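You operate a simulated robot arm through the tools that you are given. There is no shell and no other tool.

Carry out the task below with a simulated robot arm. There is one attempt and no reset: what you move stays moved.

JOB
Pour about 80 ml of water from the carafe into the bedside glass and stand it on the tray.
Fine: put the carafe back with its lid on. Set down upright: water carafe, bedside glass.
Where things are to end (x, y in the base frame): bedside glass within 0.06 m of [0.09, -0.72].

It is judged by the outcome, as a careful person would: the job done as asked, and still so three seconds after it is handed in. It fails if anything else is knocked over, pushed out of place, dropped, spilled or broken. Lids that push on must go on centred and level and be pressed home; caps that screw on are set level and turned clockwise until they are tight.

ROBOT AND FRAMES
A 7-joint arm with a two-finger parallel gripper, fixed in place. Base frame: the origin is on the floor under the middle of its stand, x ahead of it, y to its left, z up; the work surface is at about z = 0.62. Lengths are in m, angles in degrees, forces in N, time in s.
With the tool pointing down near the work surface it reaches from about 0.18 to 0.7 m from the base axis. Its first joint turns from -115.0 to 115.0 degrees. Payload 3.91 kg.
Tool frame: the origin (TCP) lies between the finger pads and is the grasp point; the fingertips stand 0.03 m ahead of it; z points along the fingers, y is the line along which they close. Largest opening 0.11 m; finger width 0.02, thickness 0.01; the body of the gripper, 0.048 by 0.112 m, starts 0.055 m behind the TCP.
Orientation is told as [roll, pitch, yaw] about the base's x, y, z axes, in that order, counted from this pose: with the fingers straight down and closing along the base's y, the tool's x points along the base's -x, its y along +y and its z along -z.

CONTROLS
- The arm moves only by the tool jog_arm. Its argument "increments" is a list of rows, each a list of 7 numbers: the opening in per cent of the stroke, from 0 (shut) to 100 (fully open), then the shift along the tool's x, y, z in m, then the turn, a rotation vector about the tool's x, y, z in degrees. In form: [[gripper, dx, dy, dz, rx, ry, rz], ...]. A call has 1 to 20 rows; each row shifts and turns the commanded pose from where the row before left it, along the tool's axes as they then stand. A row lasts 0.2 s, in which the tool goes at most 0.05 m and 8.6 degrees; a call with a longer step from one row to the next is refused whole, and so is a gripper value outside its range. A pose out of reach is approached as far as the arm can. The call stops where the force on the tool passes 40 N (or 10 N more than at its start, if that is more) or the arm is blocked; 0.2 s more then pass. The fingers move at their own pace (about 0.108 m/s each) and stop on an object; they squeeze with about 43 N. The grip force told is the motor's: it shows also when the fingers shut on nothing. Time passes only in rows, and 0.2 s behind the last, so rows that do not move let the fingers close. It gives the time, the measured TCP pose, the force on the tool (base axes), the opening and the grip force at its end, in the units of the frame above (readings bear some noise), with the torque about the TCP (base axes, N m) and any sound that the robot's microphone picked up.
- Cameras (640 x 400 px; columns grow to the right, rows downward): "scene" is fixed at [0.2205, -0.5002, 1.5184]; the picture's right is [0.95, -0.31, 0.00], its down [-0.29, -0.89, -0.36] and it looks along [0.11, 0.34, -0.93] (base axes); focal length 214 px, centre (320, 200). "wrist" rides on the gripper at [0.072, 0.017, -0.103] in the tool frame; the picture's right is [-0.23, 0.97, 0.00], its down [-0.76, -0.18, -0.62] and it looks along [-0.61, -0.14, 0.78] (tool axes); focal length 222 px, centre (320, 200). There is no depth. A picture from a camera that has moved, and an enlarged one, comes with that camera's place and axes in the base frame and with its lens.
- camera(camera): a new picture of that camera. No time passes.
- slide_trunk(by): slides the trunk up (or, below 0, down) by that many m; the arm rides with it, the base frame stays. It gives what a move gives, with no picture.
- zoom(camera, box): a new picture of the part [left, top, right, bottom] of that camera's present view, enlarged. No time passes.
- finish_job(): hands the job in; it is judged then, once.

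Places have to be worked out from the pictures, the camera data and where the tool is seen. Open the gripper and draw the arm clear of the work before you hand the job in, unless the task says otherwise.

The tools are called after "Call:" by a JSON object that holds its "op" and its "data". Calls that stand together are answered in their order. jog_arm: Moves the arm, as the interface text tells. Its arguments: {"type":"object","properties":{"increments":{"type":"array","items":{"type":"array","items":{"type":"number"}}}},"required":["increments"]} The other tools are called the same way: slide_trunk (by) moves the trunk up or down; camera (camera) takes a picture; zoom (camera, box) takes an enlarged picture of a part of a camera's view; finish_job () hands the job in.

At the start:

```text
time_s: 0.0
position: [0.6052, -0.2424, 1.1634]
tcp_rot: [0.0, 0.0, -0.2]
ft_force: [-0.1, 0.1, -0.5]
torque: [0.01, -0.01, 0.0]
finger_gap: 0.1098
grip_force: 0.1
trunk travel left (down, up): [-0.725, 0.265]
```

scene: 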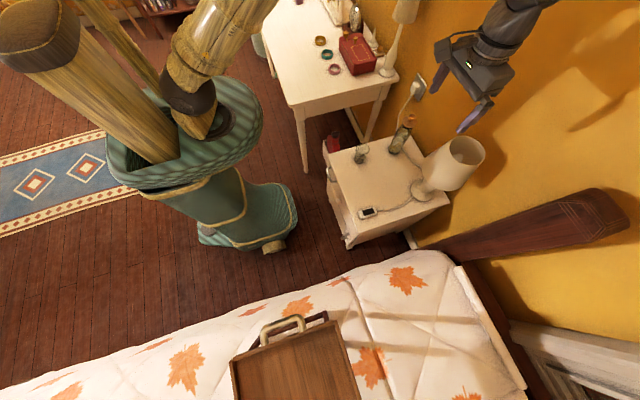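
wrist: 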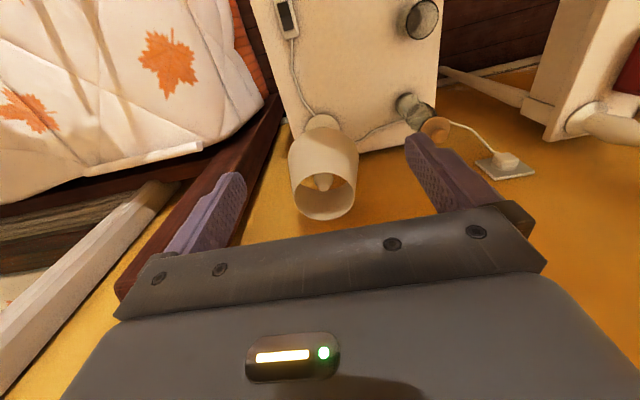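

I'll begin by looking closely at the nightstand and the tray, to see where the carafe, glass and tray are.

Call:
{"op": "zoom", "data": {"camera": "scene", "box": [310, 90, 500, 250]}}

Call:
{"op": "zoom", "data": {"camera": "scene", "box": [200, 290, 400, 400]}}

Call:
{"op": "zoom", "data": {"camera": "wrist", "box": [240, 0, 480, 160]}}

```text
2.50 times, centred on (405, 170) of scene
camera zoom: at [0.2205, -0.5002, 1.5184], right [0.95, -0.31, 0.0], down [-0.29, -0.89, -0.36], along [0.11, 0.34, -0.93], focal length 536 px, centre (108, 275)
```

zoom: 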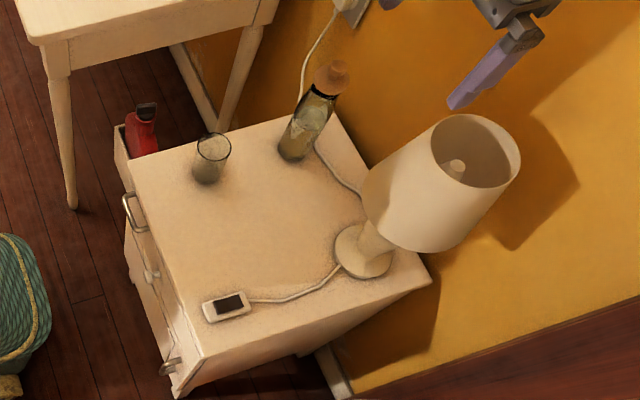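

```text
3.20 times, centred on (300, 345) of scene
camera zoom: at [0.2205, -0.5002, 1.5184], right [0.95, -0.31, 0.0], down [-0.29, -0.89, -0.36], along [0.11, 0.34, -0.93], focal length 686 px, centre (384, -264)
```

zoom: 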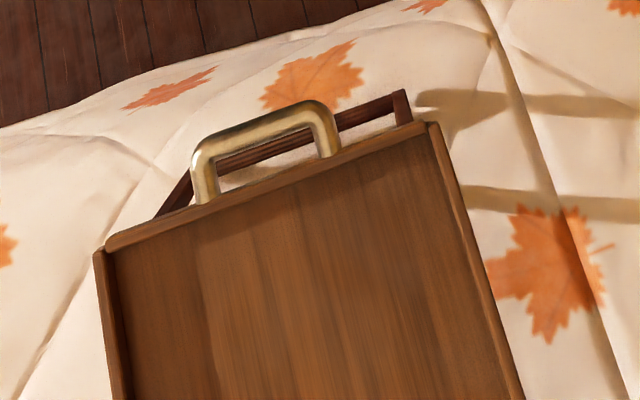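

```text
2.50 times, centred on (360, 80) of wrist
camera zoom: at [0.5338, -0.2244, 1.2644], right [0.23, 0.97, 0.0], down [0.76, -0.18, 0.62], along [0.61, -0.14, -0.78], focal length 555 px, centre (220, 500)
```

zoom: 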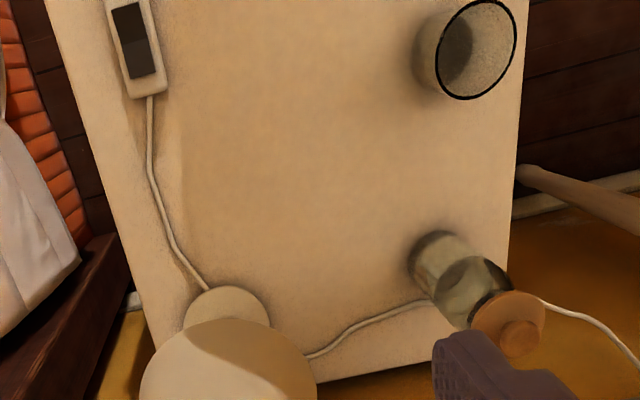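

The carafe looks to be near (0.755, -0.035) with its lid top around z 0.85, and the glass near (0.573, -0.037). The lamp is near (0.79, -0.27). I move the tool over toward the nightstand, staying high, for a closer wrist view.

Call:
{"op": "jog_arm", "data": {"increments": [[100, 0.013, 0.04, 0.02, 0, 0, 0], [100, 0.013, 0.04, 0.02, 0, 0, 0], [100, 0.013, 0.04, 0.02, 0, 0, 0], [100, 0.013, 0.04, 0.02, 0, 0, 0], [100, 0.013, 0.04, 0.02, 0, 0, 0], [100, 0, 0, 0, 0, 0, 0]]}}

Call:
{"op": "camera", "data": {"camera": "wrist"}}

Call:
{"op": "camera", "data": {"camera": "scene"}}

```text
time_s: 1.4
position: [0.5408, -0.0411, 1.0616]
tcp_rot: [-0.1, -0.1, -0.2]
ft_force: [0.3, -0.1, 0.3]
torque: [-0.03, 0.01, -0.06]
finger_gap: 0.1103
grip_force: 0.1
trunk travel left (down, up): [-0.725, 0.265]
```

```text
taken
camera wrist: at [0.469, -0.0229, 1.1643], right [0.23, 0.97, 0.0], down [0.76, -0.18, 0.62], along [0.61, -0.14, -0.78], focal length 222 px, centre (320, 200)
```

wrist: 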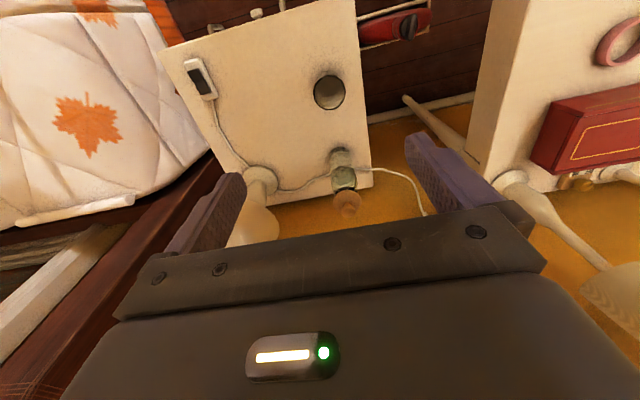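

```text
taken
```

scene: 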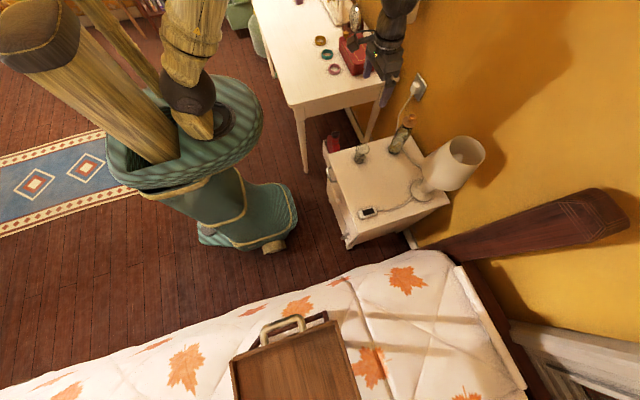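

The carafe and lid are in view between the fingers. I zoom in on them from both cameras to tell the lid type and dimensions.

Call:
{"op": "zoom", "data": {"camera": "wrist", "box": [300, 60, 400, 230]}}

Call:
{"op": "zoom", "data": {"camera": "scene", "box": [380, 100, 430, 165]}}

Call:
{"op": "zoom", "data": {"camera": "scene", "box": [340, 130, 380, 170]}}

```text
2.35 times, centred on (350, 145) of wrist
camera zoom: at [0.469, -0.0229, 1.1643], right [0.23, 0.97, 0.0], down [0.76, -0.18, 0.62], along [0.61, -0.14, -0.78], focal length 523 px, centre (249, 329)
```

zoom: 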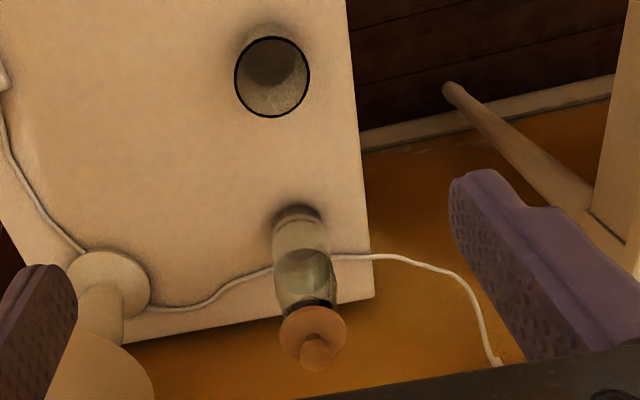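

```text
6.15 times, centred on (405, 132) of scene
camera zoom: at [0.2205, -0.5002, 1.5184], right [0.95, -0.31, 0.0], down [-0.29, -0.89, -0.36], along [0.11, 0.34, -0.93], focal length 1320 px, centre (-203, 615)
```

zoom: 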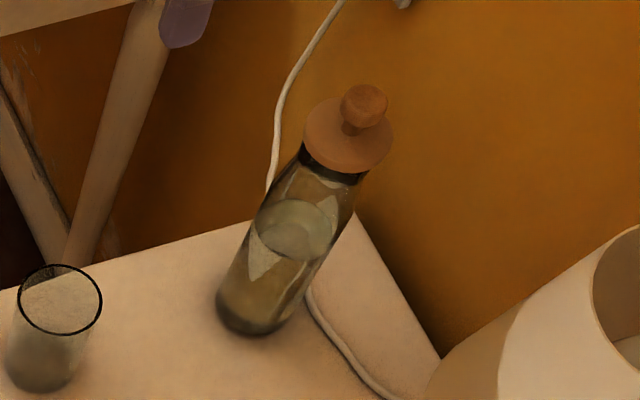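

```text
10.00 times, centred on (360, 150) of scene
camera zoom: at [0.2205, -0.5002, 1.5184], right [0.95, -0.31, 0.0], down [-0.29, -0.89, -0.36], along [0.11, 0.34, -0.93], focal length 2145 px, centre (-80, 700)
```

zoom: 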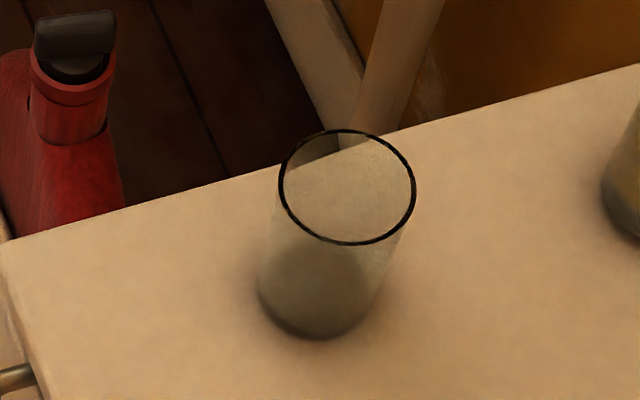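

The lid looks like a push-on disc with a knob: knob centre at about (0.762, -0.029), z 0.826, disc about 6 cm wide. I test how far the arm reaches straight down at this height, well above everything.

Call:
{"op": "jog_arm", "data": {"increments": [[100, -0.04, 0.002, 0, 0, 0, 0], [100, -0.04, 0.002, 0, 0, 0, 0], [100, -0.04, 0.002, 0, 0, 0, 0], [100, -0.04, 0.002, 0, 0, 0, 0], [100, -0.04, 0.002, 0, 0, 0, 0], [100, -0.02, 0, 0, 0, 0, 0], [100, 0, 0, 0, 0, 0, 0]]}}

Call:
{"op": "camera", "data": {"camera": "scene"}}

Call:
{"op": "camera", "data": {"camera": "wrist"}}

```text
time_s: 3.0
position: [0.7491, -0.0313, 1.0622]
tcp_rot: [0.0, 0.2, 0.1]
ft_force: [0.2, 0.4, 0.4]
torque: [0.01, 0.06, 0.04]
finger_gap: 0.11
grip_force: 0.1
out of reach, approached as far as the arm can: row 6
trunk travel left (down, up): [-0.725, 0.265]
```

```text
taken
```

scene: 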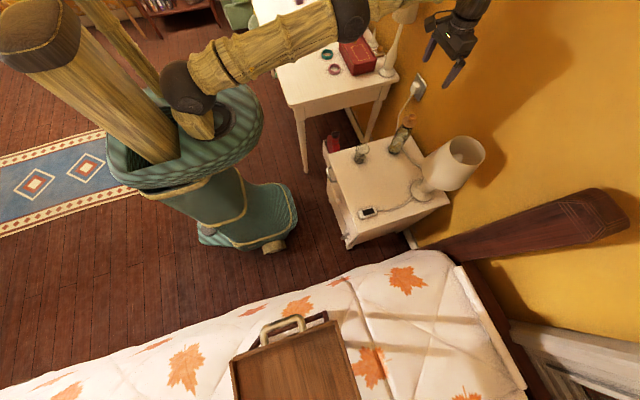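

```text
taken
camera wrist: at [0.6787, -0.0143, 1.1638], right [0.23, 0.97, 0.0], down [0.76, -0.18, 0.62], along [0.6, -0.14, -0.78], focal length 222 px, centre (320, 200)
```

wrist: 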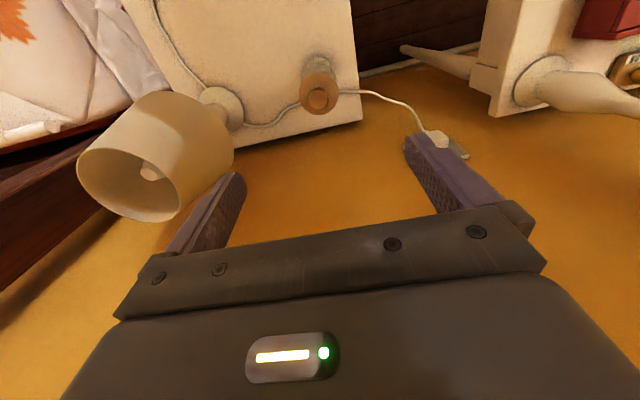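

Straight down, the arm reaches x = 0.749 here, so the lid can be taken from above, perhaps a little further when lower. I zoom on the lid in the wrist view to centre on it.

Call:
{"op": "zoom", "data": {"camera": "wrist", "box": [280, 40, 360, 140]}}

Call:
{"op": "zoom", "data": {"camera": "scene", "box": [390, 100, 430, 140]}}

```text
4.00 times, centred on (320, 90) of wrist
camera zoom: at [0.6787, -0.0143, 1.1638], right [0.23, 0.97, 0.0], down [0.76, -0.18, 0.62], along [0.6, -0.14, -0.78], focal length 888 px, centre (320, 640)
```

zoom: 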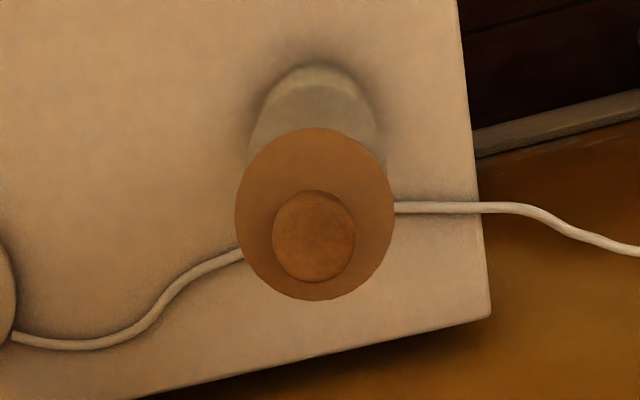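

```text
10.00 times, centred on (410, 120) of scene
camera zoom: at [0.2205, -0.5002, 1.5184], right [0.95, -0.31, 0.0], down [-0.29, -0.89, -0.36], along [0.11, 0.34, -0.93], focal length 2145 px, centre (-580, 1000)
```

zoom: 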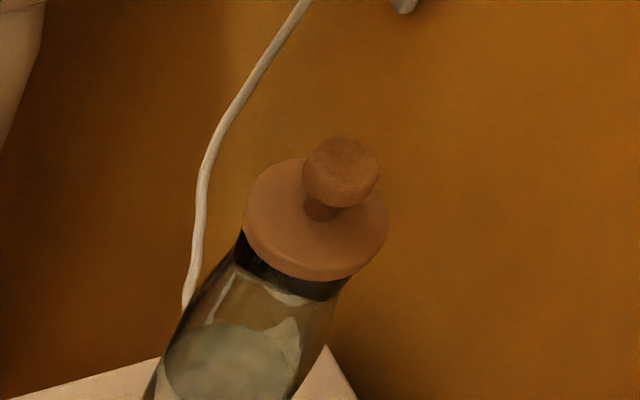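

From both cameras the knob is at about (0.758, -0.035), with its top near z 0.844 and the disc top near 0.817. I descend partway, straight down with the fingers open, and then recheck the centring.

Call:
{"op": "jog_arm", "data": {"increments": [[100, 0, -0.002, 0.03, 0, 0, 0], [100, 0, -0.002, 0.03, 0, 0, 0], [100, 0, 0, 0.03, 0, 0, 0], [100, 0, 0, 0.03, 0, 0, 0], [100, 0, 0, 0.02, 0, 0, 0], [100, 0, 0, 0, 0, 0, 0]]}}

Call:
{"op": "camera", "data": {"camera": "wrist"}}

```text
time_s: 4.4
position: [0.7512, -0.0367, 0.9221]
tcp_rot: [0.0, 0.0, -0.1]
ft_force: [0.0, 0.2, -0.2]
torque: [0.0, 0.0, 0.0]
finger_gap: 0.1101
grip_force: 0.1
trunk travel left (down, up): [-0.725, 0.265]
```

```text
taken
camera wrist: at [0.6789, -0.0189, 1.0246], right [0.23, 0.97, 0.0], down [0.76, -0.18, 0.62], along [0.61, -0.14, -0.78], focal length 222 px, centre (320, 200)
```

wrist: 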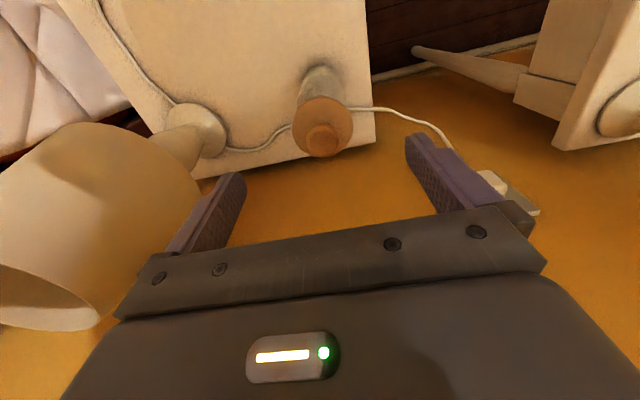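

The position is (0.751, -0.037, 0.922) and the knob is nearly centred. I zoom to refine the offset before the final descent.

Call:
{"op": "zoom", "data": {"camera": "wrist", "box": [280, 85, 370, 175]}}

```text
4.44 times, centred on (325, 130) of wrist
camera zoom: at [0.6789, -0.0189, 1.0246], right [0.23, 0.97, 0.0], down [0.76, -0.18, 0.62], along [0.61, -0.14, -0.78], focal length 987 px, centre (298, 511)
```

zoom: 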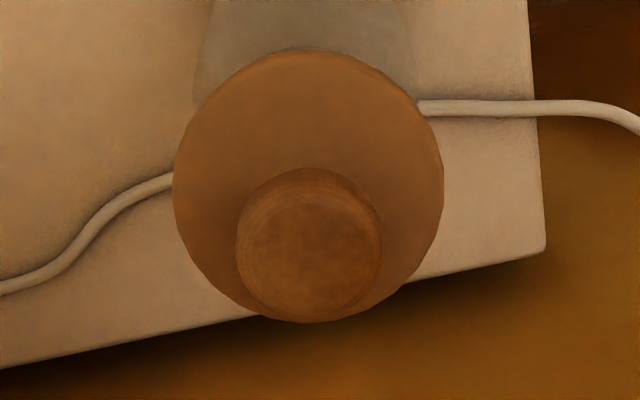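

Knob refined to (0.757, -0.035), with its top at z 0.842. I descend so the fingertips stop just above the disc, and narrow the opening to around 4 cm to check centring before gripping.

Call:
{"op": "jog_arm", "data": {"increments": [[100, -0.003, 0.001, 0.02, 0, 0, 0], [100, -0.003, 0.0005, 0.02, 0, 0, 0], [100, 0, 0, 0.02, 0, 0, 0], [100, 0, 0, 0.014, 0, 0, 0], [70, 0, 0, 0, 0, 0, 0], [45, 0, 0, 0, 0, 0, 0], [42, 0, 0, 0, 0, 0, 0]]}}

Call:
{"op": "camera", "data": {"camera": "wrist"}}

Call:
{"op": "zoom", "data": {"camera": "scene", "box": [380, 90, 440, 150]}}

```text
time_s: 6.0
position: [0.7549, -0.0345, 0.8485]
tcp_rot: [0.0, 0.0, -0.2]
ft_force: [-0.5, -0.2, 1.0]
torque: [0.01, 0.02, -0.03]
finger_gap: 0.0526
grip_force: 43.3
trunk travel left (down, up): [-0.725, 0.265]
```

```text
taken
camera wrist: at [0.6838, -0.0177, 0.9511], right [0.23, 0.97, 0.0], down [0.76, -0.18, 0.62], along [0.61, -0.14, -0.78], focal length 222 px, centre (320, 200)
```

wrist: 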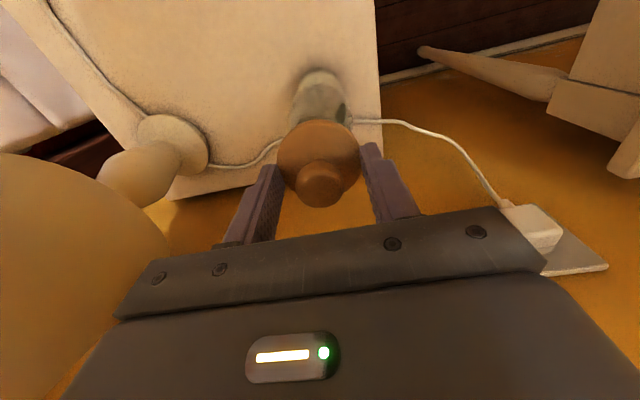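

```text
6.67 times, centred on (410, 120) of scene
camera zoom: at [0.2205, -0.5002, 1.5184], right [0.95, -0.31, 0.0], down [-0.29, -0.89, -0.36], along [0.11, 0.34, -0.93], focal length 1430 px, centre (-280, 733)
```

zoom: 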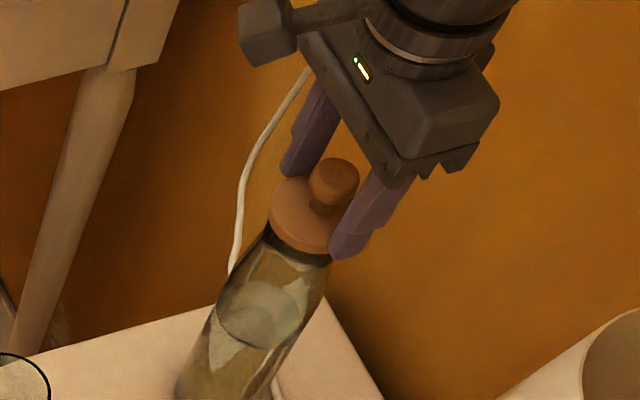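

The fingers stopped at 5.3 cm, so the tips are beside the disc rather than above it. I open slightly, rise 7 mm, and close on the knob instead.

Call:
{"op": "jog_arm", "data": {"increments": [[65, 0, 0, 0, 0, 0, 0], [65, -0.002, 0, 0, 0, 0, 0], [65, 0, 0, -0.004, 0, 0, 0], [65, 0, 0, -0.003, 0, 0, 0], [50, 0, 0, 0, 0, 0, 0], [38, 0, 0, 0, 0, 0, 0], [38, 0, 0, 0, 0, 0, 0]]}}

Call:
{"op": "zoom", "data": {"camera": "wrist", "box": [240, 120, 400, 240]}}

Call:
{"op": "zoom", "data": {"camera": "scene", "box": [395, 95, 430, 130]}}

```text
time_s: 7.6
position: [0.7578, -0.0352, 0.8553]
tcp_rot: [0.0, 0.1, -0.2]
ft_force: [-0.2, -0.2, 0.9]
torque: [-0.03, -0.03, 0.0]
finger_gap: 0.042
grip_force: 0.5
trunk travel left (down, up): [-0.725, 0.265]
```

```text
3.33 times, centred on (320, 180) of wrist
camera zoom: at [0.686, -0.017, 0.9576], right [0.23, 0.97, 0.0], down [0.76, -0.18, 0.62], along [0.61, -0.14, -0.78], focal length 740 px, centre (320, 267)
```

zoom: 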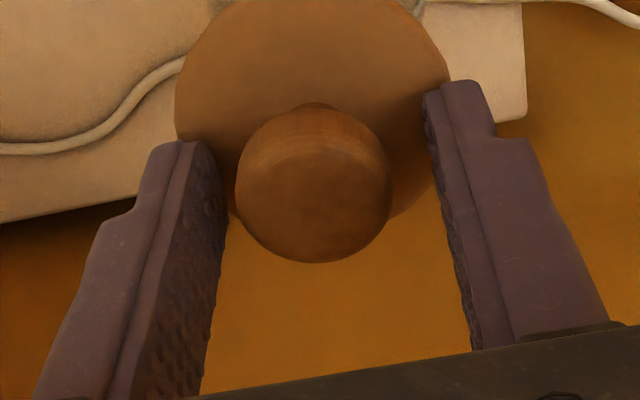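

```text
11.43 times, centred on (412, 112) of scene
camera zoom: at [0.2205, -0.5002, 1.5184], right [0.95, -0.31, 0.0], down [-0.29, -0.89, -0.36], along [0.11, 0.34, -0.93], focal length 2451 px, centre (-737, 1200)
```

zoom: 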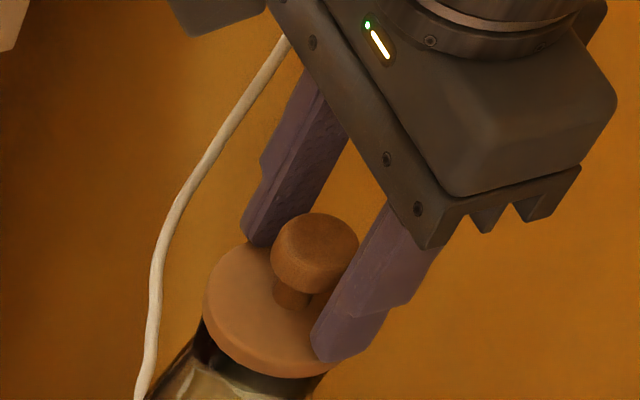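

The tips are now above the disc and straddle the knob, off-centre by about 1 mm. I close on the knob.

Call:
{"op": "jog_arm", "data": {"increments": [[33, 0, -0.001, 0, 0, 0, 0], [25, 0, 0, 0, 0, 0, 0], [0, 0, 0, 0, 0, 0, 0], [0, 0, 0, 0, 0, 0, 0]]}}

Call:
{"op": "zoom", "data": {"camera": "scene", "box": [380, 95, 440, 165]}}

```text
time_s: 8.6
position: [0.7572, -0.036, 0.8547]
tcp_rot: [-0.1, -0.1, 0.0]
ft_force: [1.8, 0.6, 5.1]
torque: [0.03, -0.07, 0.0]
finger_gap: 0.0239
grip_force: 43.1
trunk travel left (down, up): [-0.725, 0.265]
```

```text
5.71 times, centred on (410, 130) of scene
camera zoom: at [0.2205, -0.5002, 1.5184], right [0.95, -0.31, 0.0], down [-0.29, -0.89, -0.36], along [0.11, 0.34, -0.93], focal length 1226 px, centre (-194, 600)
```

zoom: 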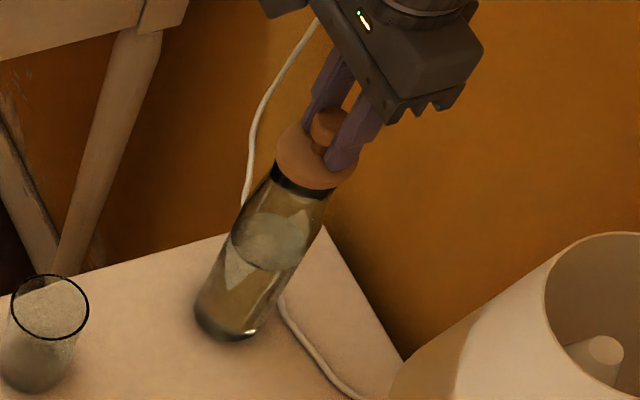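

The knob is gripped at 2.4 cm. I pull straight up gently by 2 cm and check whether the lid comes off or the carafe comes with it.

Call:
{"op": "jog_arm", "data": {"increments": [[0, 0, 0, -0.005, 0, 0, 0], [0, 0, 0, -0.005, 0, 0, 0], [0, 0, 0, -0.005, 0, 0, 0], [0, 0, 0, -0.005, 0, 0, 0], [0, 0, 0, 0, 0, 0, 0]]}}

Call:
{"op": "zoom", "data": {"camera": "scene", "box": [380, 95, 440, 165]}}

Call:
{"op": "zoom", "data": {"camera": "wrist", "box": [220, 40, 420, 240]}}

```text
time_s: 9.8
position: [0.7599, -0.0361, 0.8735]
tcp_rot: [0.0, 0.0, -0.1]
ft_force: [0.1, 0.4, 0.0]
torque: [-0.03, 0.04, -0.04]
finger_gap: 0.0236
grip_force: 43.1
trunk travel left (down, up): [-0.725, 0.265]
heard: snap
```

```text
5.71 times, centred on (410, 130) of scene
camera zoom: at [0.2205, -0.5002, 1.5184], right [0.95, -0.31, 0.0], down [-0.29, -0.89, -0.36], along [0.11, 0.34, -0.93], focal length 1226 px, centre (-194, 600)
```

zoom: 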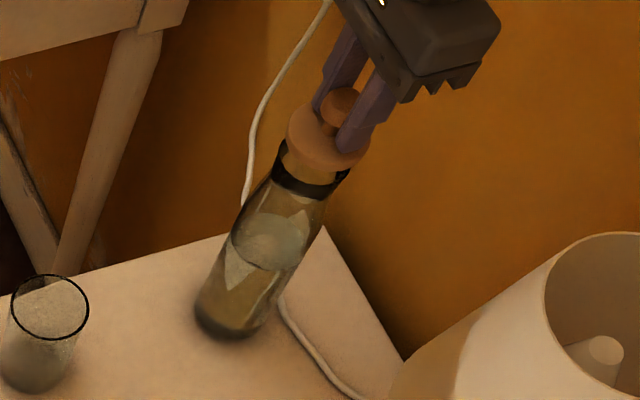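

```text
2.00 times, centred on (320, 140) of wrist
camera zoom: at [0.6861, -0.0182, 0.9769], right [0.23, 0.97, 0.0], down [0.76, -0.18, 0.62], along [0.61, -0.14, -0.78], focal length 444 px, centre (320, 320)
```

zoom: 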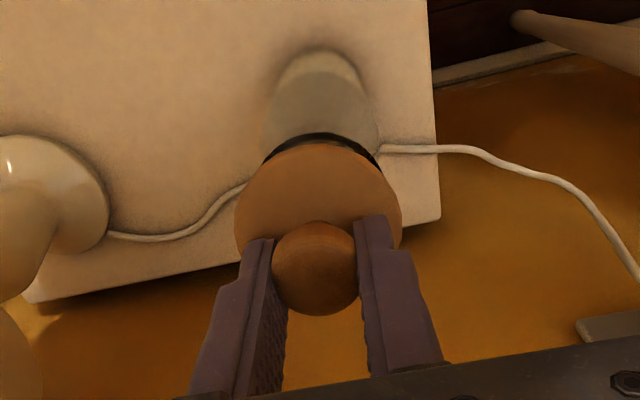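

A snap was heard and the lid with its plug is coming out while the carafe stays put. For reseating with this grip, the TCP was at (0.757, -0.036, 0.855). I lift clear and carry the lid over the free middle of the nightstand.

Call:
{"op": "jog_arm", "data": {"increments": [[0, 0, 0, -0.02, 0, 0, 0], [0, 0, 0, -0.03, 0, 0, 0], [0, 0, 0, -0.03, 0, 0, 0], [0, 0.04, -0.025, 0, 0, 0, 0], [0, 0.04, -0.03, 0, 0, 0, 0], [0, 0.04, -0.035, 0, 0, 0, 0], [0, 0.037, -0.035, 0, 0, 0, 0], [0, 0, 0, 0, 0, 0, 0]]}}

Call:
{"op": "camera", "data": {"camera": "scene"}}

Call:
{"op": "camera", "data": {"camera": "wrist"}}

```text
refused: row 6 steps farther than a row can; nothing moved
```

```text
taken
```

scene: 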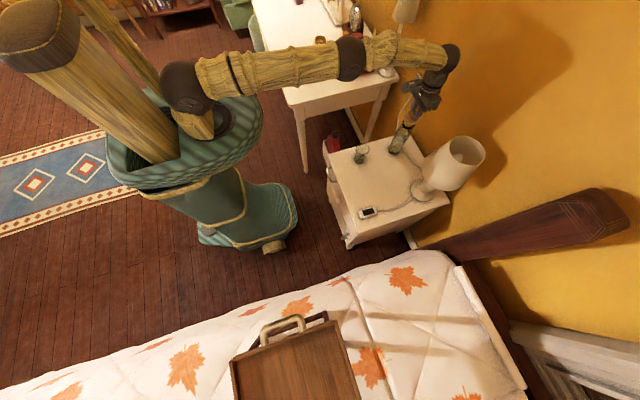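

```text
taken
camera wrist: at [0.6861, -0.0182, 0.9769], right [0.23, 0.97, 0.0], down [0.76, -0.18, 0.62], along [0.61, -0.14, -0.78], focal length 222 px, centre (320, 200)
```

wrist: 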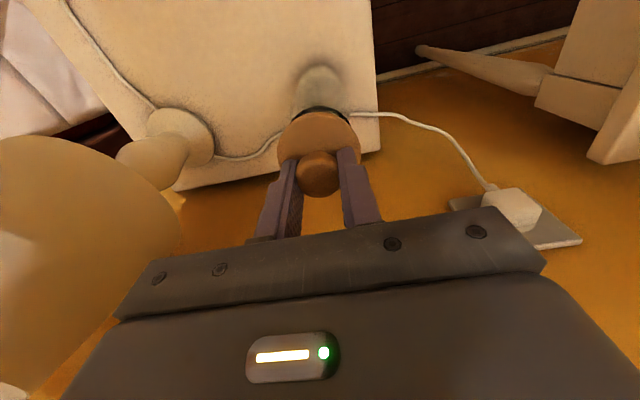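

The call was refused because one step was too long. I repeat it with shorter steps: up 8 cm, then across to about (0.60, -0.16).

Call:
{"op": "jog_arm", "data": {"increments": [[0, 0, 0, -0.02, 0, 0, 0], [0, 0, 0, -0.03, 0, 0, 0], [0, 0, 0, -0.03, 0, 0, 0], [0, 0.032, -0.025, 0, 0, 0, 0], [0, 0.032, -0.025, 0, 0, 0, 0], [0, 0.032, -0.025, 0, 0, 0, 0], [0, 0.032, -0.025, 0, 0, 0, 0], [0, 0.032, -0.025, 0, 0, 0, 0], [0, 0, 0, 0, 0, 0, 0]]}}

Call:
{"op": "zoom", "data": {"camera": "scene", "box": [340, 80, 460, 200]}}

Call:
{"op": "camera", "data": {"camera": "wrist"}}

```text
time_s: 11.8
position: [0.599, -0.1631, 0.9528]
tcp_rot: [0.0, 0.0, 0.0]
ft_force: [0.1, -0.3, -0.5]
torque: [0.02, 0.0, 0.01]
finger_gap: 0.0237
grip_force: 43.2
trunk travel left (down, up): [-0.725, 0.265]
```

```text
3.33 times, centred on (400, 140) of scene
camera zoom: at [0.2205, -0.5002, 1.5184], right [0.95, -0.31, 0.0], down [-0.29, -0.89, -0.36], along [0.11, 0.34, -0.93], focal length 715 px, centre (53, 400)
```

zoom: 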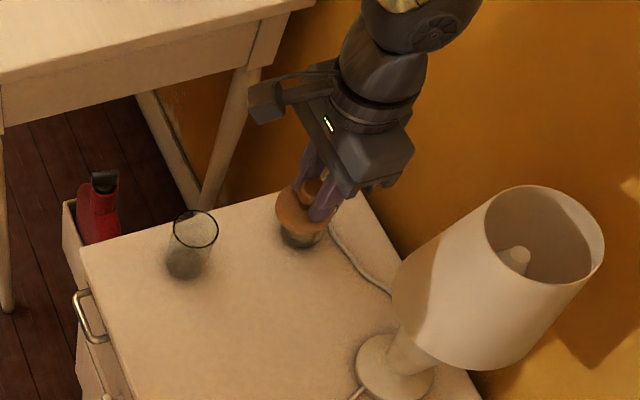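

```text
taken
camera wrist: at [0.5268, -0.1451, 1.0553], right [0.23, 0.97, 0.0], down [0.76, -0.18, 0.62], along [0.61, -0.14, -0.78], focal length 222 px, centre (320, 200)
```

wrist: 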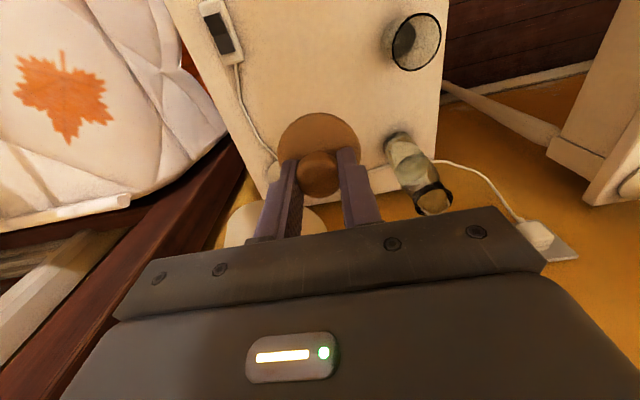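

The lid is held level above the free area; the cable and phone are well away to the side. I lower it quickly to about z 0.72, then in small steps until it touches.

Call:
{"op": "jog_arm", "data": {"increments": [[0, 0, 0, 0.045, 0, 0, 0], [0, 0, 0, 0.045, 0, 0, 0], [0, 0, 0, 0.045, 0, 0, 0], [0, 0, 0, 0.045, 0, 0, 0], [0, 0, 0, 0.04, 0, 0, 0], [0, 0, 0, 0.01, 0, 0, 0], [0, 0, 0, 0, 0, 0, 0]]}}

Call:
{"op": "zoom", "data": {"camera": "scene", "box": [340, 110, 440, 210]}}

```text
time_s: 13.4
position: [0.5969, -0.1598, 0.7249]
tcp_rot: [0.0, -0.1, -0.1]
ft_force: [-0.3, 0.3, 0.0]
torque: [0.01, -0.01, 0.0]
finger_gap: 0.0237
grip_force: 43.0
trunk travel left (down, up): [-0.725, 0.265]
```

```text
4.00 times, centred on (390, 160) of scene
camera zoom: at [0.2205, -0.5002, 1.5184], right [0.95, -0.31, 0.0], down [-0.29, -0.89, -0.36], along [0.11, 0.34, -0.93], focal length 858 px, centre (40, 360)
```

zoom: 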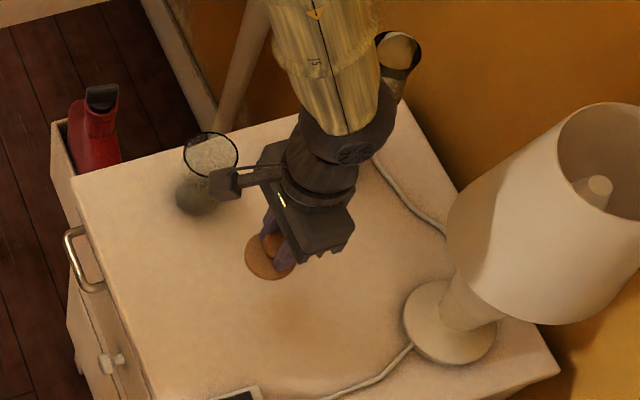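

No contact yet at z 0.725. I continue down in 6 mm steps, watching the force.

Call:
{"op": "jog_arm", "data": {"increments": [[0, 0, 0, 0.008, 0, 0, 0], [0, 0, 0, 0.008, 0, 0, 0], [0, 0, 0, 0.006, 0, 0, 0], [0, 0, 0, 0.006, 0, 0, 0], [0, 0, 0, 0, 0, 0, 0]]}}

Call:
{"op": "zoom", "data": {"camera": "wrist", "box": [220, 60, 420, 240]}}

```text
time_s: 14.6
position: [0.5974, -0.1622, 0.6965]
tcp_rot: [0.0, 0.0, 0.0]
ft_force: [-0.6, -0.5, 0.3]
torque: [0.02, 0.0, -0.02]
finger_gap: 0.0236
grip_force: 42.9
trunk travel left (down, up): [-0.725, 0.265]
```

```text
2.22 times, centred on (320, 150) of wrist
camera zoom: at [0.5264, -0.1433, 0.7998], right [0.23, 0.97, 0.0], down [0.76, -0.18, 0.62], along [0.61, -0.14, -0.78], focal length 494 px, centre (320, 311)
```

zoom: 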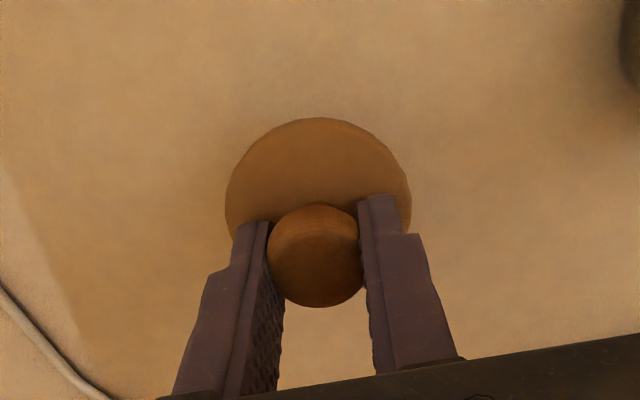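

Still free at z 0.697. I go on down in smaller 4 mm steps.

Call:
{"op": "jog_arm", "data": {"increments": [[0, 0, 0, 0.004, 0, 0, 0], [0, 0, 0, 0.004, 0, 0, 0], [0, 0, 0, 0.004, 0, 0, 0], [0, 0, 0, 0, 0, 0, 0]]}}

```text
time_s: 15.6
position: [0.5985, -0.1617, 0.6855]
tcp_rot: [0.0, 0.0, -0.1]
ft_force: [-0.2, 0.1, 0.7]
torque: [0.0, 0.02, -0.02]
finger_gap: 0.0234
grip_force: 43.1
trunk travel left (down, up): [-0.725, 0.265]
```

The force is still near zero at z 0.6855. I keep going in 3 mm steps.

Call:
{"op": "jog_arm", "data": {"increments": [[0, 0, 0, 0.003, 0, 0, 0], [0, 0, 0, 0.003, 0, 0, 0], [0, 0, 0, 0, 0, 0, 0]]}}

Call:
{"op": "zoom", "data": {"camera": "scene", "box": [360, 130, 420, 190]}}

```text
time_s: 16.4
position: [0.5979, -0.162, 0.6792]
tcp_rot: [0.1, 0.1, -0.1]
ft_force: [-0.2, 0.0, -0.2]
torque: [0.0, -0.02, 0.02]
finger_gap: 0.0238
grip_force: 42.9
trunk travel left (down, up): [-0.725, 0.265]
```

```text
6.67 times, centred on (390, 160) of scene
camera zoom: at [0.2205, -0.5002, 1.5184], right [0.95, -0.31, 0.0], down [-0.29, -0.89, -0.36], along [0.11, 0.34, -0.93], focal length 1430 px, centre (-147, 467)
```

zoom: 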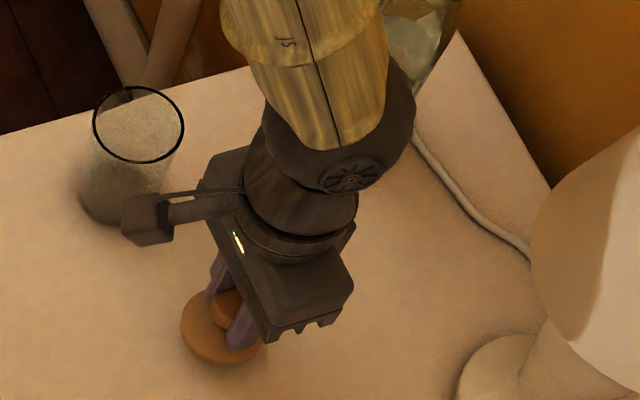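

Still no contact at z 0.679, and the lid looks close to the surface. I continue with 3 mm steps.

Call:
{"op": "jog_arm", "data": {"increments": [[0, 0, 0, 0.003, 0, 0, 0], [0, 0, 0, 0.003, 0, 0, 0], [0, 0, 0, 0, 0, 0, 0]]}}

```text
time_s: 17.2
position: [0.5983, -0.1609, 0.6733]
tcp_rot: [0.0, 0.0, 0.0]
ft_force: [0.0, 0.0, -0.7]
torque: [-0.02, 0.01, 0.05]
finger_gap: 0.0238
grip_force: 43.2
trunk travel left (down, up): [-0.725, 0.265]
```

Call:
{"op": "jog_arm", "data": {"increments": [[0, 0, 0, 0.003, 0, 0, 0], [0, 0, 0, 0.002, 0, 0, 0], [0, 0, 0, 0, 0, 0, 0]]}}

Call:
{"op": "zoom", "data": {"camera": "scene", "box": [370, 160, 400, 190]}}

```text
time_s: 18.0
position: [0.5979, -0.1602, 0.667]
tcp_rot: [0.1, 0.0, -0.1]
ft_force: [-1.5, 0.6, 0.6]
torque: [-0.01, -0.01, 0.04]
finger_gap: 0.0236
grip_force: 42.9
trunk travel left (down, up): [-0.725, 0.265]
```

```text
13.33 times, centred on (385, 175) of scene
camera zoom: at [0.2205, -0.5002, 1.5184], right [0.95, -0.31, 0.0], down [-0.29, -0.89, -0.36], along [0.11, 0.34, -0.93], focal length 2860 px, centre (-547, 533)
```

zoom: 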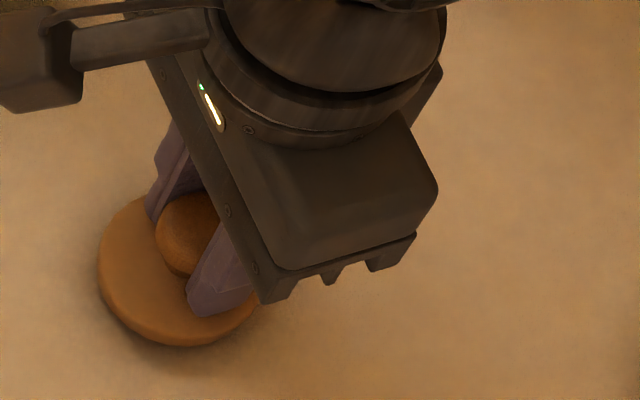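

The disc appears a few millimetres above the surface. I continue in 2 mm steps until there is force.

Call:
{"op": "jog_arm", "data": {"increments": [[0, 0, 0, 0.002, 0, 0, 0], [0, 0, 0, 0.002, 0, 0, 0], [0, 0, 0, 0, 0, 0, 0]]}}

```text
time_s: 18.8
position: [0.5982, -0.1606, 0.6635]
tcp_rot: [0.0, 0.0, -0.1]
ft_force: [0.3, -0.1, -0.2]
torque: [0.0, -0.02, -0.01]
finger_gap: 0.0236
grip_force: 42.8
trunk travel left (down, up): [-0.725, 0.265]
```

Call:
{"op": "jog_arm", "data": {"increments": [[0, 0, 0, 0.002, 0, 0, 0], [0, 0, 0, 0.002, 0, 0, 0], [0, 0, 0, 0, 0, 0, 0]]}}

Call:
{"op": "zoom", "data": {"camera": "wrist", "box": [240, 80, 400, 240]}}

```text
time_s: 19.6
position: [0.597, -0.1616, 0.6606]
tcp_rot: [0.0, 0.0, -0.1]
ft_force: [-2.0, 0.3, 5.3]
torque: [-0.01, 0.05, 0.03]
finger_gap: 0.0236
grip_force: 43.2
trunk travel left (down, up): [-0.725, 0.265]
```

```text
2.50 times, centred on (320, 160) of wrist
camera zoom: at [0.5257, -0.1434, 0.7628], right [0.23, 0.97, 0.0], down [0.76, -0.18, 0.62], along [0.61, -0.14, -0.78], focal length 555 px, centre (320, 300)
```

zoom: 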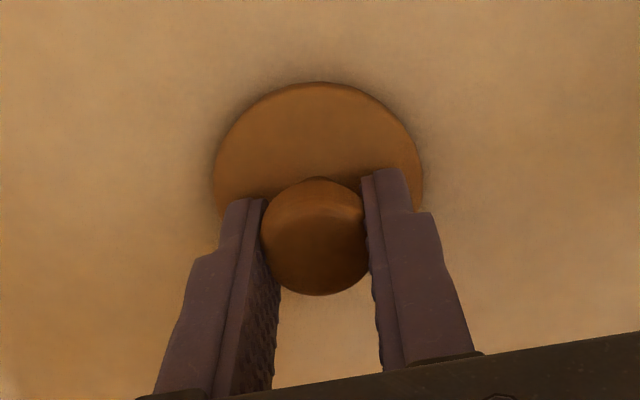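

Contact at 5.3 N with z 0.6606, so the lid bottom sits 41 mm below the TCP. I release, let it settle, and rise straight up.

Call:
{"op": "jog_arm", "data": {"increments": [[20, 0, 0, -0.001, 0, 0, 0], [35, 0, 0, 0, 0, 0, 0], [50, 0, 0, 0, 0, 0, 0], [60, 0, 0, 0, 0, 0, 0], [60, 0, 0, -0.02, 0, 0, 0], [60, 0, 0, -0.03, 0, 0, 0], [100, 0, 0, -0.04, 0, 0, 0], [100, 0, 0, -0.045, 0, 0, 0], [100, 0, 0, -0.045, 0, 0, 0], [100, 0, 0, 0, 0, 0, 0]]}}

Call:
{"op": "camera", "data": {"camera": "wrist"}}

Call:
{"op": "zoom", "data": {"camera": "scene", "box": [340, 110, 440, 210]}}

```text
time_s: 21.8
position: [0.5971, -0.1625, 0.8421]
tcp_rot: [0.0, 0.1, -0.1]
ft_force: [0.6, 0.4, 0.0]
torque: [-0.01, 0.03, -0.01]
finger_gap: 0.1101
grip_force: 0.0
trunk travel left (down, up): [-0.725, 0.265]
```

```text
taken
camera wrist: at [0.5259, -0.1442, 0.9439], right [0.23, 0.97, 0.0], down [0.76, -0.18, 0.62], along [0.61, -0.14, -0.78], focal length 222 px, centre (320, 200)
```

wrist: 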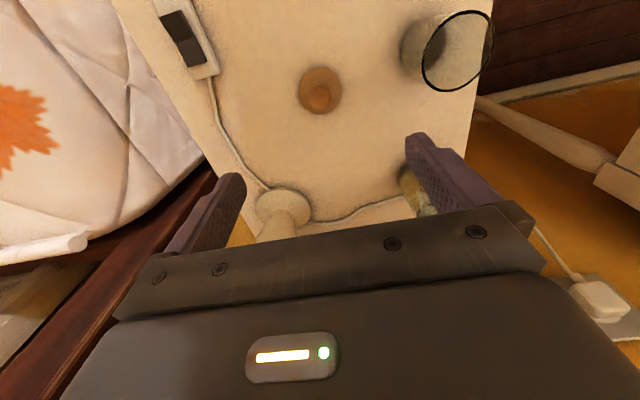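

```text
4.00 times, centred on (390, 160) of scene
camera zoom: at [0.2205, -0.5002, 1.5184], right [0.95, -0.31, 0.0], down [-0.29, -0.89, -0.36], along [0.11, 0.34, -0.93], focal length 858 px, centre (40, 360)
```

zoom: 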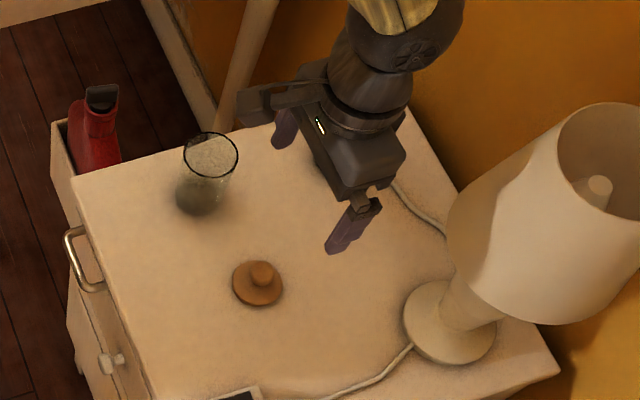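

The lid stands flat at about (0.598, -0.161). The glass stands right where the hand and its camera box would pass when taking the carafe from the front, so I will first shift the glass to a clear spot nearer the front of the nightstand. I move above it now.

Call:
{"op": "jog_arm", "data": {"increments": [[100, 0.005, 0.035, 0, 0, 0, 0], [100, 0.005, 0.035, 0, 0, 0, 0], [100, 0.005, 0.035, 0, 0, 0, 0], [100, 0.005, 0.028, 0, 0, 0, 0], [100, 0, 0, 0, 0, 0, 0]]}}

Call:
{"op": "camera", "data": {"camera": "wrist"}}

Call:
{"op": "zoom", "data": {"camera": "wrist", "box": [260, 60, 380, 180]}}

```text
time_s: 23.0
position: [0.5793, -0.0288, 0.8417]
tcp_rot: [0.0, 0.0, 0.0]
ft_force: [-0.7, -0.3, 0.3]
torque: [-0.01, 0.02, 0.03]
finger_gap: 0.1101
grip_force: 0.0
trunk travel left (down, up): [-0.725, 0.265]
```

```text
taken
camera wrist: at [0.5068, -0.011, 0.9448], right [0.23, 0.97, 0.0], down [0.76, -0.18, 0.62], along [0.61, -0.14, -0.78], focal length 222 px, centre (320, 200)
```

wrist: 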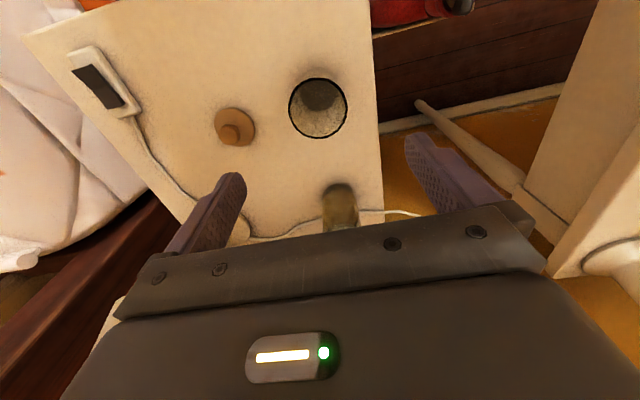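

```text
3.33 times, centred on (320, 120) of wrist
camera zoom: at [0.5068, -0.011, 0.9448], right [0.23, 0.97, 0.0], down [0.76, -0.18, 0.62], along [0.61, -0.14, -0.78], focal length 740 px, centre (320, 467)
```

zoom: 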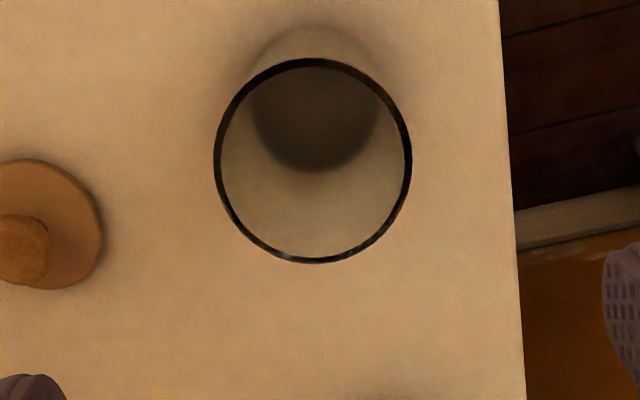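

The glass rim centre is at about (0.573, -0.029), z 0.708, and about 6 cm wide. I descend around it with the fingers fully open, then close gently partway first.

Call:
{"op": "jog_arm", "data": {"increments": [[100, 0.003, 0, 0.04, 0, 0, 0], [100, 0.003, 0, 0.04, 0, 0, 0], [100, 0, 0, 0.04, 0, 0, 0], [100, 0, 0, 0.03, 0, 0, 0], [100, 0, 0, 0.02, 0, 0, 0], [100, 0, 0, 0, 0, 0, 0]]}}

Call:
{"op": "camera", "data": {"camera": "wrist"}}

Call:
{"op": "zoom", "data": {"camera": "scene", "box": [340, 110, 420, 190]}}

```text
time_s: 24.4
position: [0.5716, -0.0274, 0.6685]
tcp_rot: [0.1, 0.0, -0.1]
ft_force: [0.5, 0.0, 0.3]
torque: [0.02, 0.0, 0.02]
finger_gap: 0.1101
grip_force: 0.0
trunk travel left (down, up): [-0.725, 0.265]
```

```text
taken
camera wrist: at [0.4998, -0.0095, 0.7709], right [0.23, 0.97, 0.0], down [0.76, -0.18, 0.62], along [0.61, -0.14, -0.78], focal length 222 px, centre (320, 200)
```

wrist: 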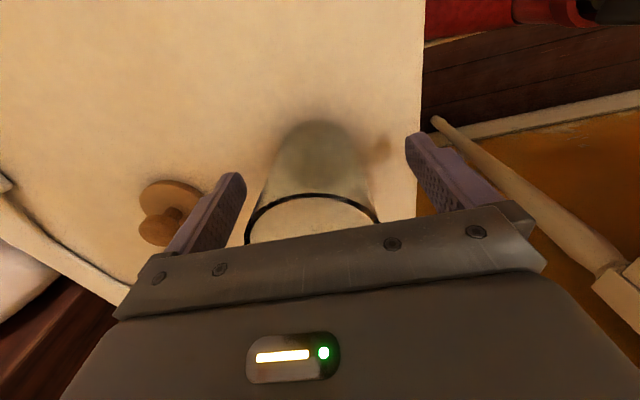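

```text
5.00 times, centred on (380, 150) of scene
camera zoom: at [0.2205, -0.5002, 1.5184], right [0.95, -0.31, 0.0], down [-0.29, -0.89, -0.36], along [0.11, 0.34, -0.93], focal length 1072 px, centre (20, 450)
```

zoom: 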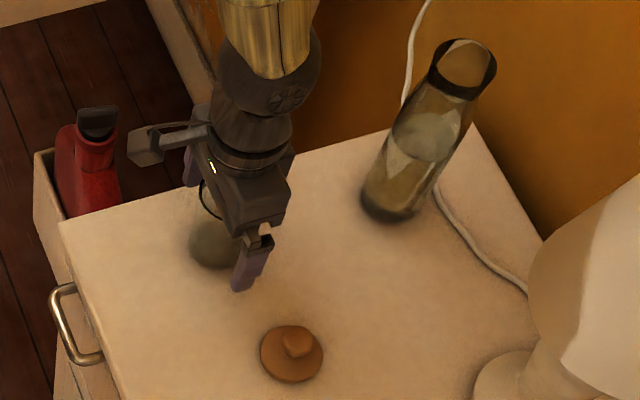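

The glass stands between the fingers, about 2 mm toward -y from centre. I correct that and close on it.

Call:
{"op": "jog_arm", "data": {"increments": [[85, 0, -0.002, 0, 0, 0, 0], [70, 0, 0, 0, 0, 0, 0], [62, 0, 0, 0, 0, 0, 0], [57, 0, 0, 0, 0, 0, 0], [52, 0, 0, 0, 0, 0, 0], [47, 0, 0, 0, 0, 0, 0], [40, 0, 0, 0, 0, 0, 0], [40, 0, 0, 0, 0, 0, 0]]}}

Call:
{"op": "zoom", "data": {"camera": "scene", "box": [340, 110, 420, 190]}}

```text
time_s: 26.2
position: [0.5711, -0.0292, 0.6692]
tcp_rot: [0.0, -0.1, 0.0]
ft_force: [0.2, -0.9, 0.1]
torque: [-0.01, -0.01, -0.02]
finger_gap: 0.0601
grip_force: 43.2
trunk travel left (down, up): [-0.725, 0.265]
```

```text
5.00 times, centred on (380, 150) of scene
camera zoom: at [0.2205, -0.5002, 1.5184], right [0.95, -0.31, 0.0], down [-0.29, -0.89, -0.36], along [0.11, 0.34, -0.93], focal length 1072 px, centre (20, 450)
```

zoom: 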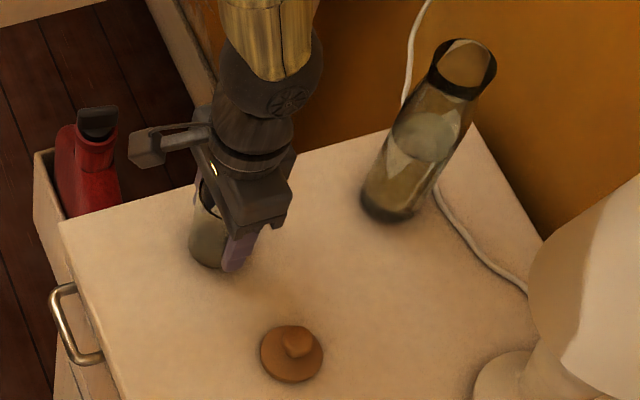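

The glass is held at 6.0 cm and was resting at TCP z 0.669. I lift it 5 cm, move it to about (0.52, -0.11), and lower it back to the same height.

Call:
{"op": "jog_arm", "data": {"increments": [[40, 0, 0, -0.01, 0, 0, 0], [40, 0, 0, -0.02, 0, 0, 0], [40, 0, 0, -0.02, 0, 0, 0], [40, 0.017, -0.027, 0, 0, 0, 0], [40, 0.017, -0.027, 0, 0, 0, 0], [40, 0.017, -0.027, 0, 0, 0, 0], [40, 0, 0, 0, 0, 0, 0], [40, 0, 0, 0.02, 0, 0, 0], [40, 0, 0, 0.02, 0, 0, 0], [40, 0, 0, 0.006, 0, 0, 0], [40, 0, 0, 0, 0, 0, 0]]}}

Call:
{"op": "camera", "data": {"camera": "wrist"}}

Call:
{"op": "zoom", "data": {"camera": "scene", "box": [330, 120, 410, 200]}}

```text
time_s: 28.6
position: [0.5215, -0.1109, 0.6737]
tcp_rot: [-0.1, 0.0, 0.0]
ft_force: [0.3, 0.3, -1.9]
torque: [-0.03, 0.01, 0.01]
finger_gap: 0.06
grip_force: 43.2
trunk travel left (down, up): [-0.725, 0.265]
```

```text
taken
camera wrist: at [0.4499, -0.0935, 0.7768], right [0.23, 0.97, 0.0], down [0.76, -0.18, 0.62], along [0.61, -0.14, -0.78], focal length 222 px, centre (320, 200)
```

wrist: 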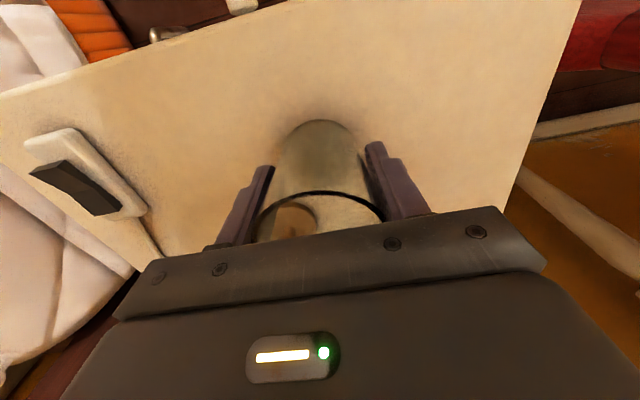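

```text
5.00 times, centred on (370, 160) of scene
camera zoom: at [0.2205, -0.5002, 1.5184], right [0.95, -0.31, 0.0], down [-0.29, -0.89, -0.36], along [0.11, 0.34, -0.93], focal length 1072 px, centre (70, 400)
```

zoom: 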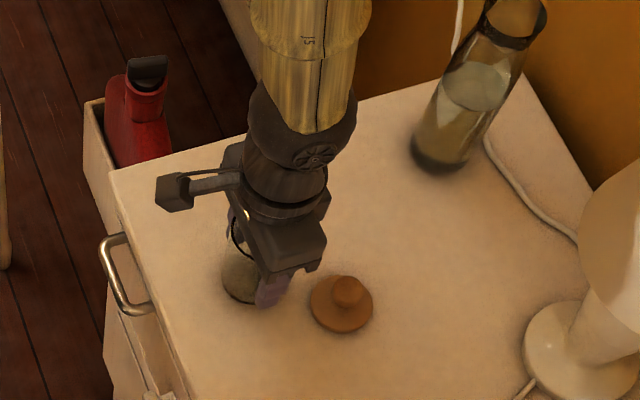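

The glass hangs about 4 mm above the surface. I lower it the last bit, checking force, and then release.

Call:
{"op": "jog_arm", "data": {"increments": [[40, 0, 0, 0.002, 0, 0, 0], [40, 0, 0, 0.002, 0, 0, 0], [40, 0, 0, 0.001, 0, 0, 0], [40, 0, 0, 0, 0, 0, 0]]}}

```text
time_s: 29.6
position: [0.5219, -0.1109, 0.6693]
tcp_rot: [0.0, 0.1, -0.1]
ft_force: [-0.6, 0.4, -1.1]
torque: [-0.03, -0.02, 0.0]
finger_gap: 0.0602
grip_force: 42.3
trunk travel left (down, up): [-0.725, 0.265]
```

Call:
{"op": "jog_arm", "data": {"increments": [[40, 0, 0, 0.001, 0, 0, 0], [40, 0, 0, 0.001, 0, 0, 0], [40, 0, 0, 0, 0, 0, 0]]}}

```text
time_s: 30.4
position: [0.5199, -0.1096, 0.6685]
tcp_rot: [0.0, -0.1, -0.1]
ft_force: [-0.9, 0.4, 13.9]
torque: [0.38, 0.1, 0.07]
finger_gap: 0.0599
grip_force: 43.0
trunk travel left (down, up): [-0.725, 0.265]
```

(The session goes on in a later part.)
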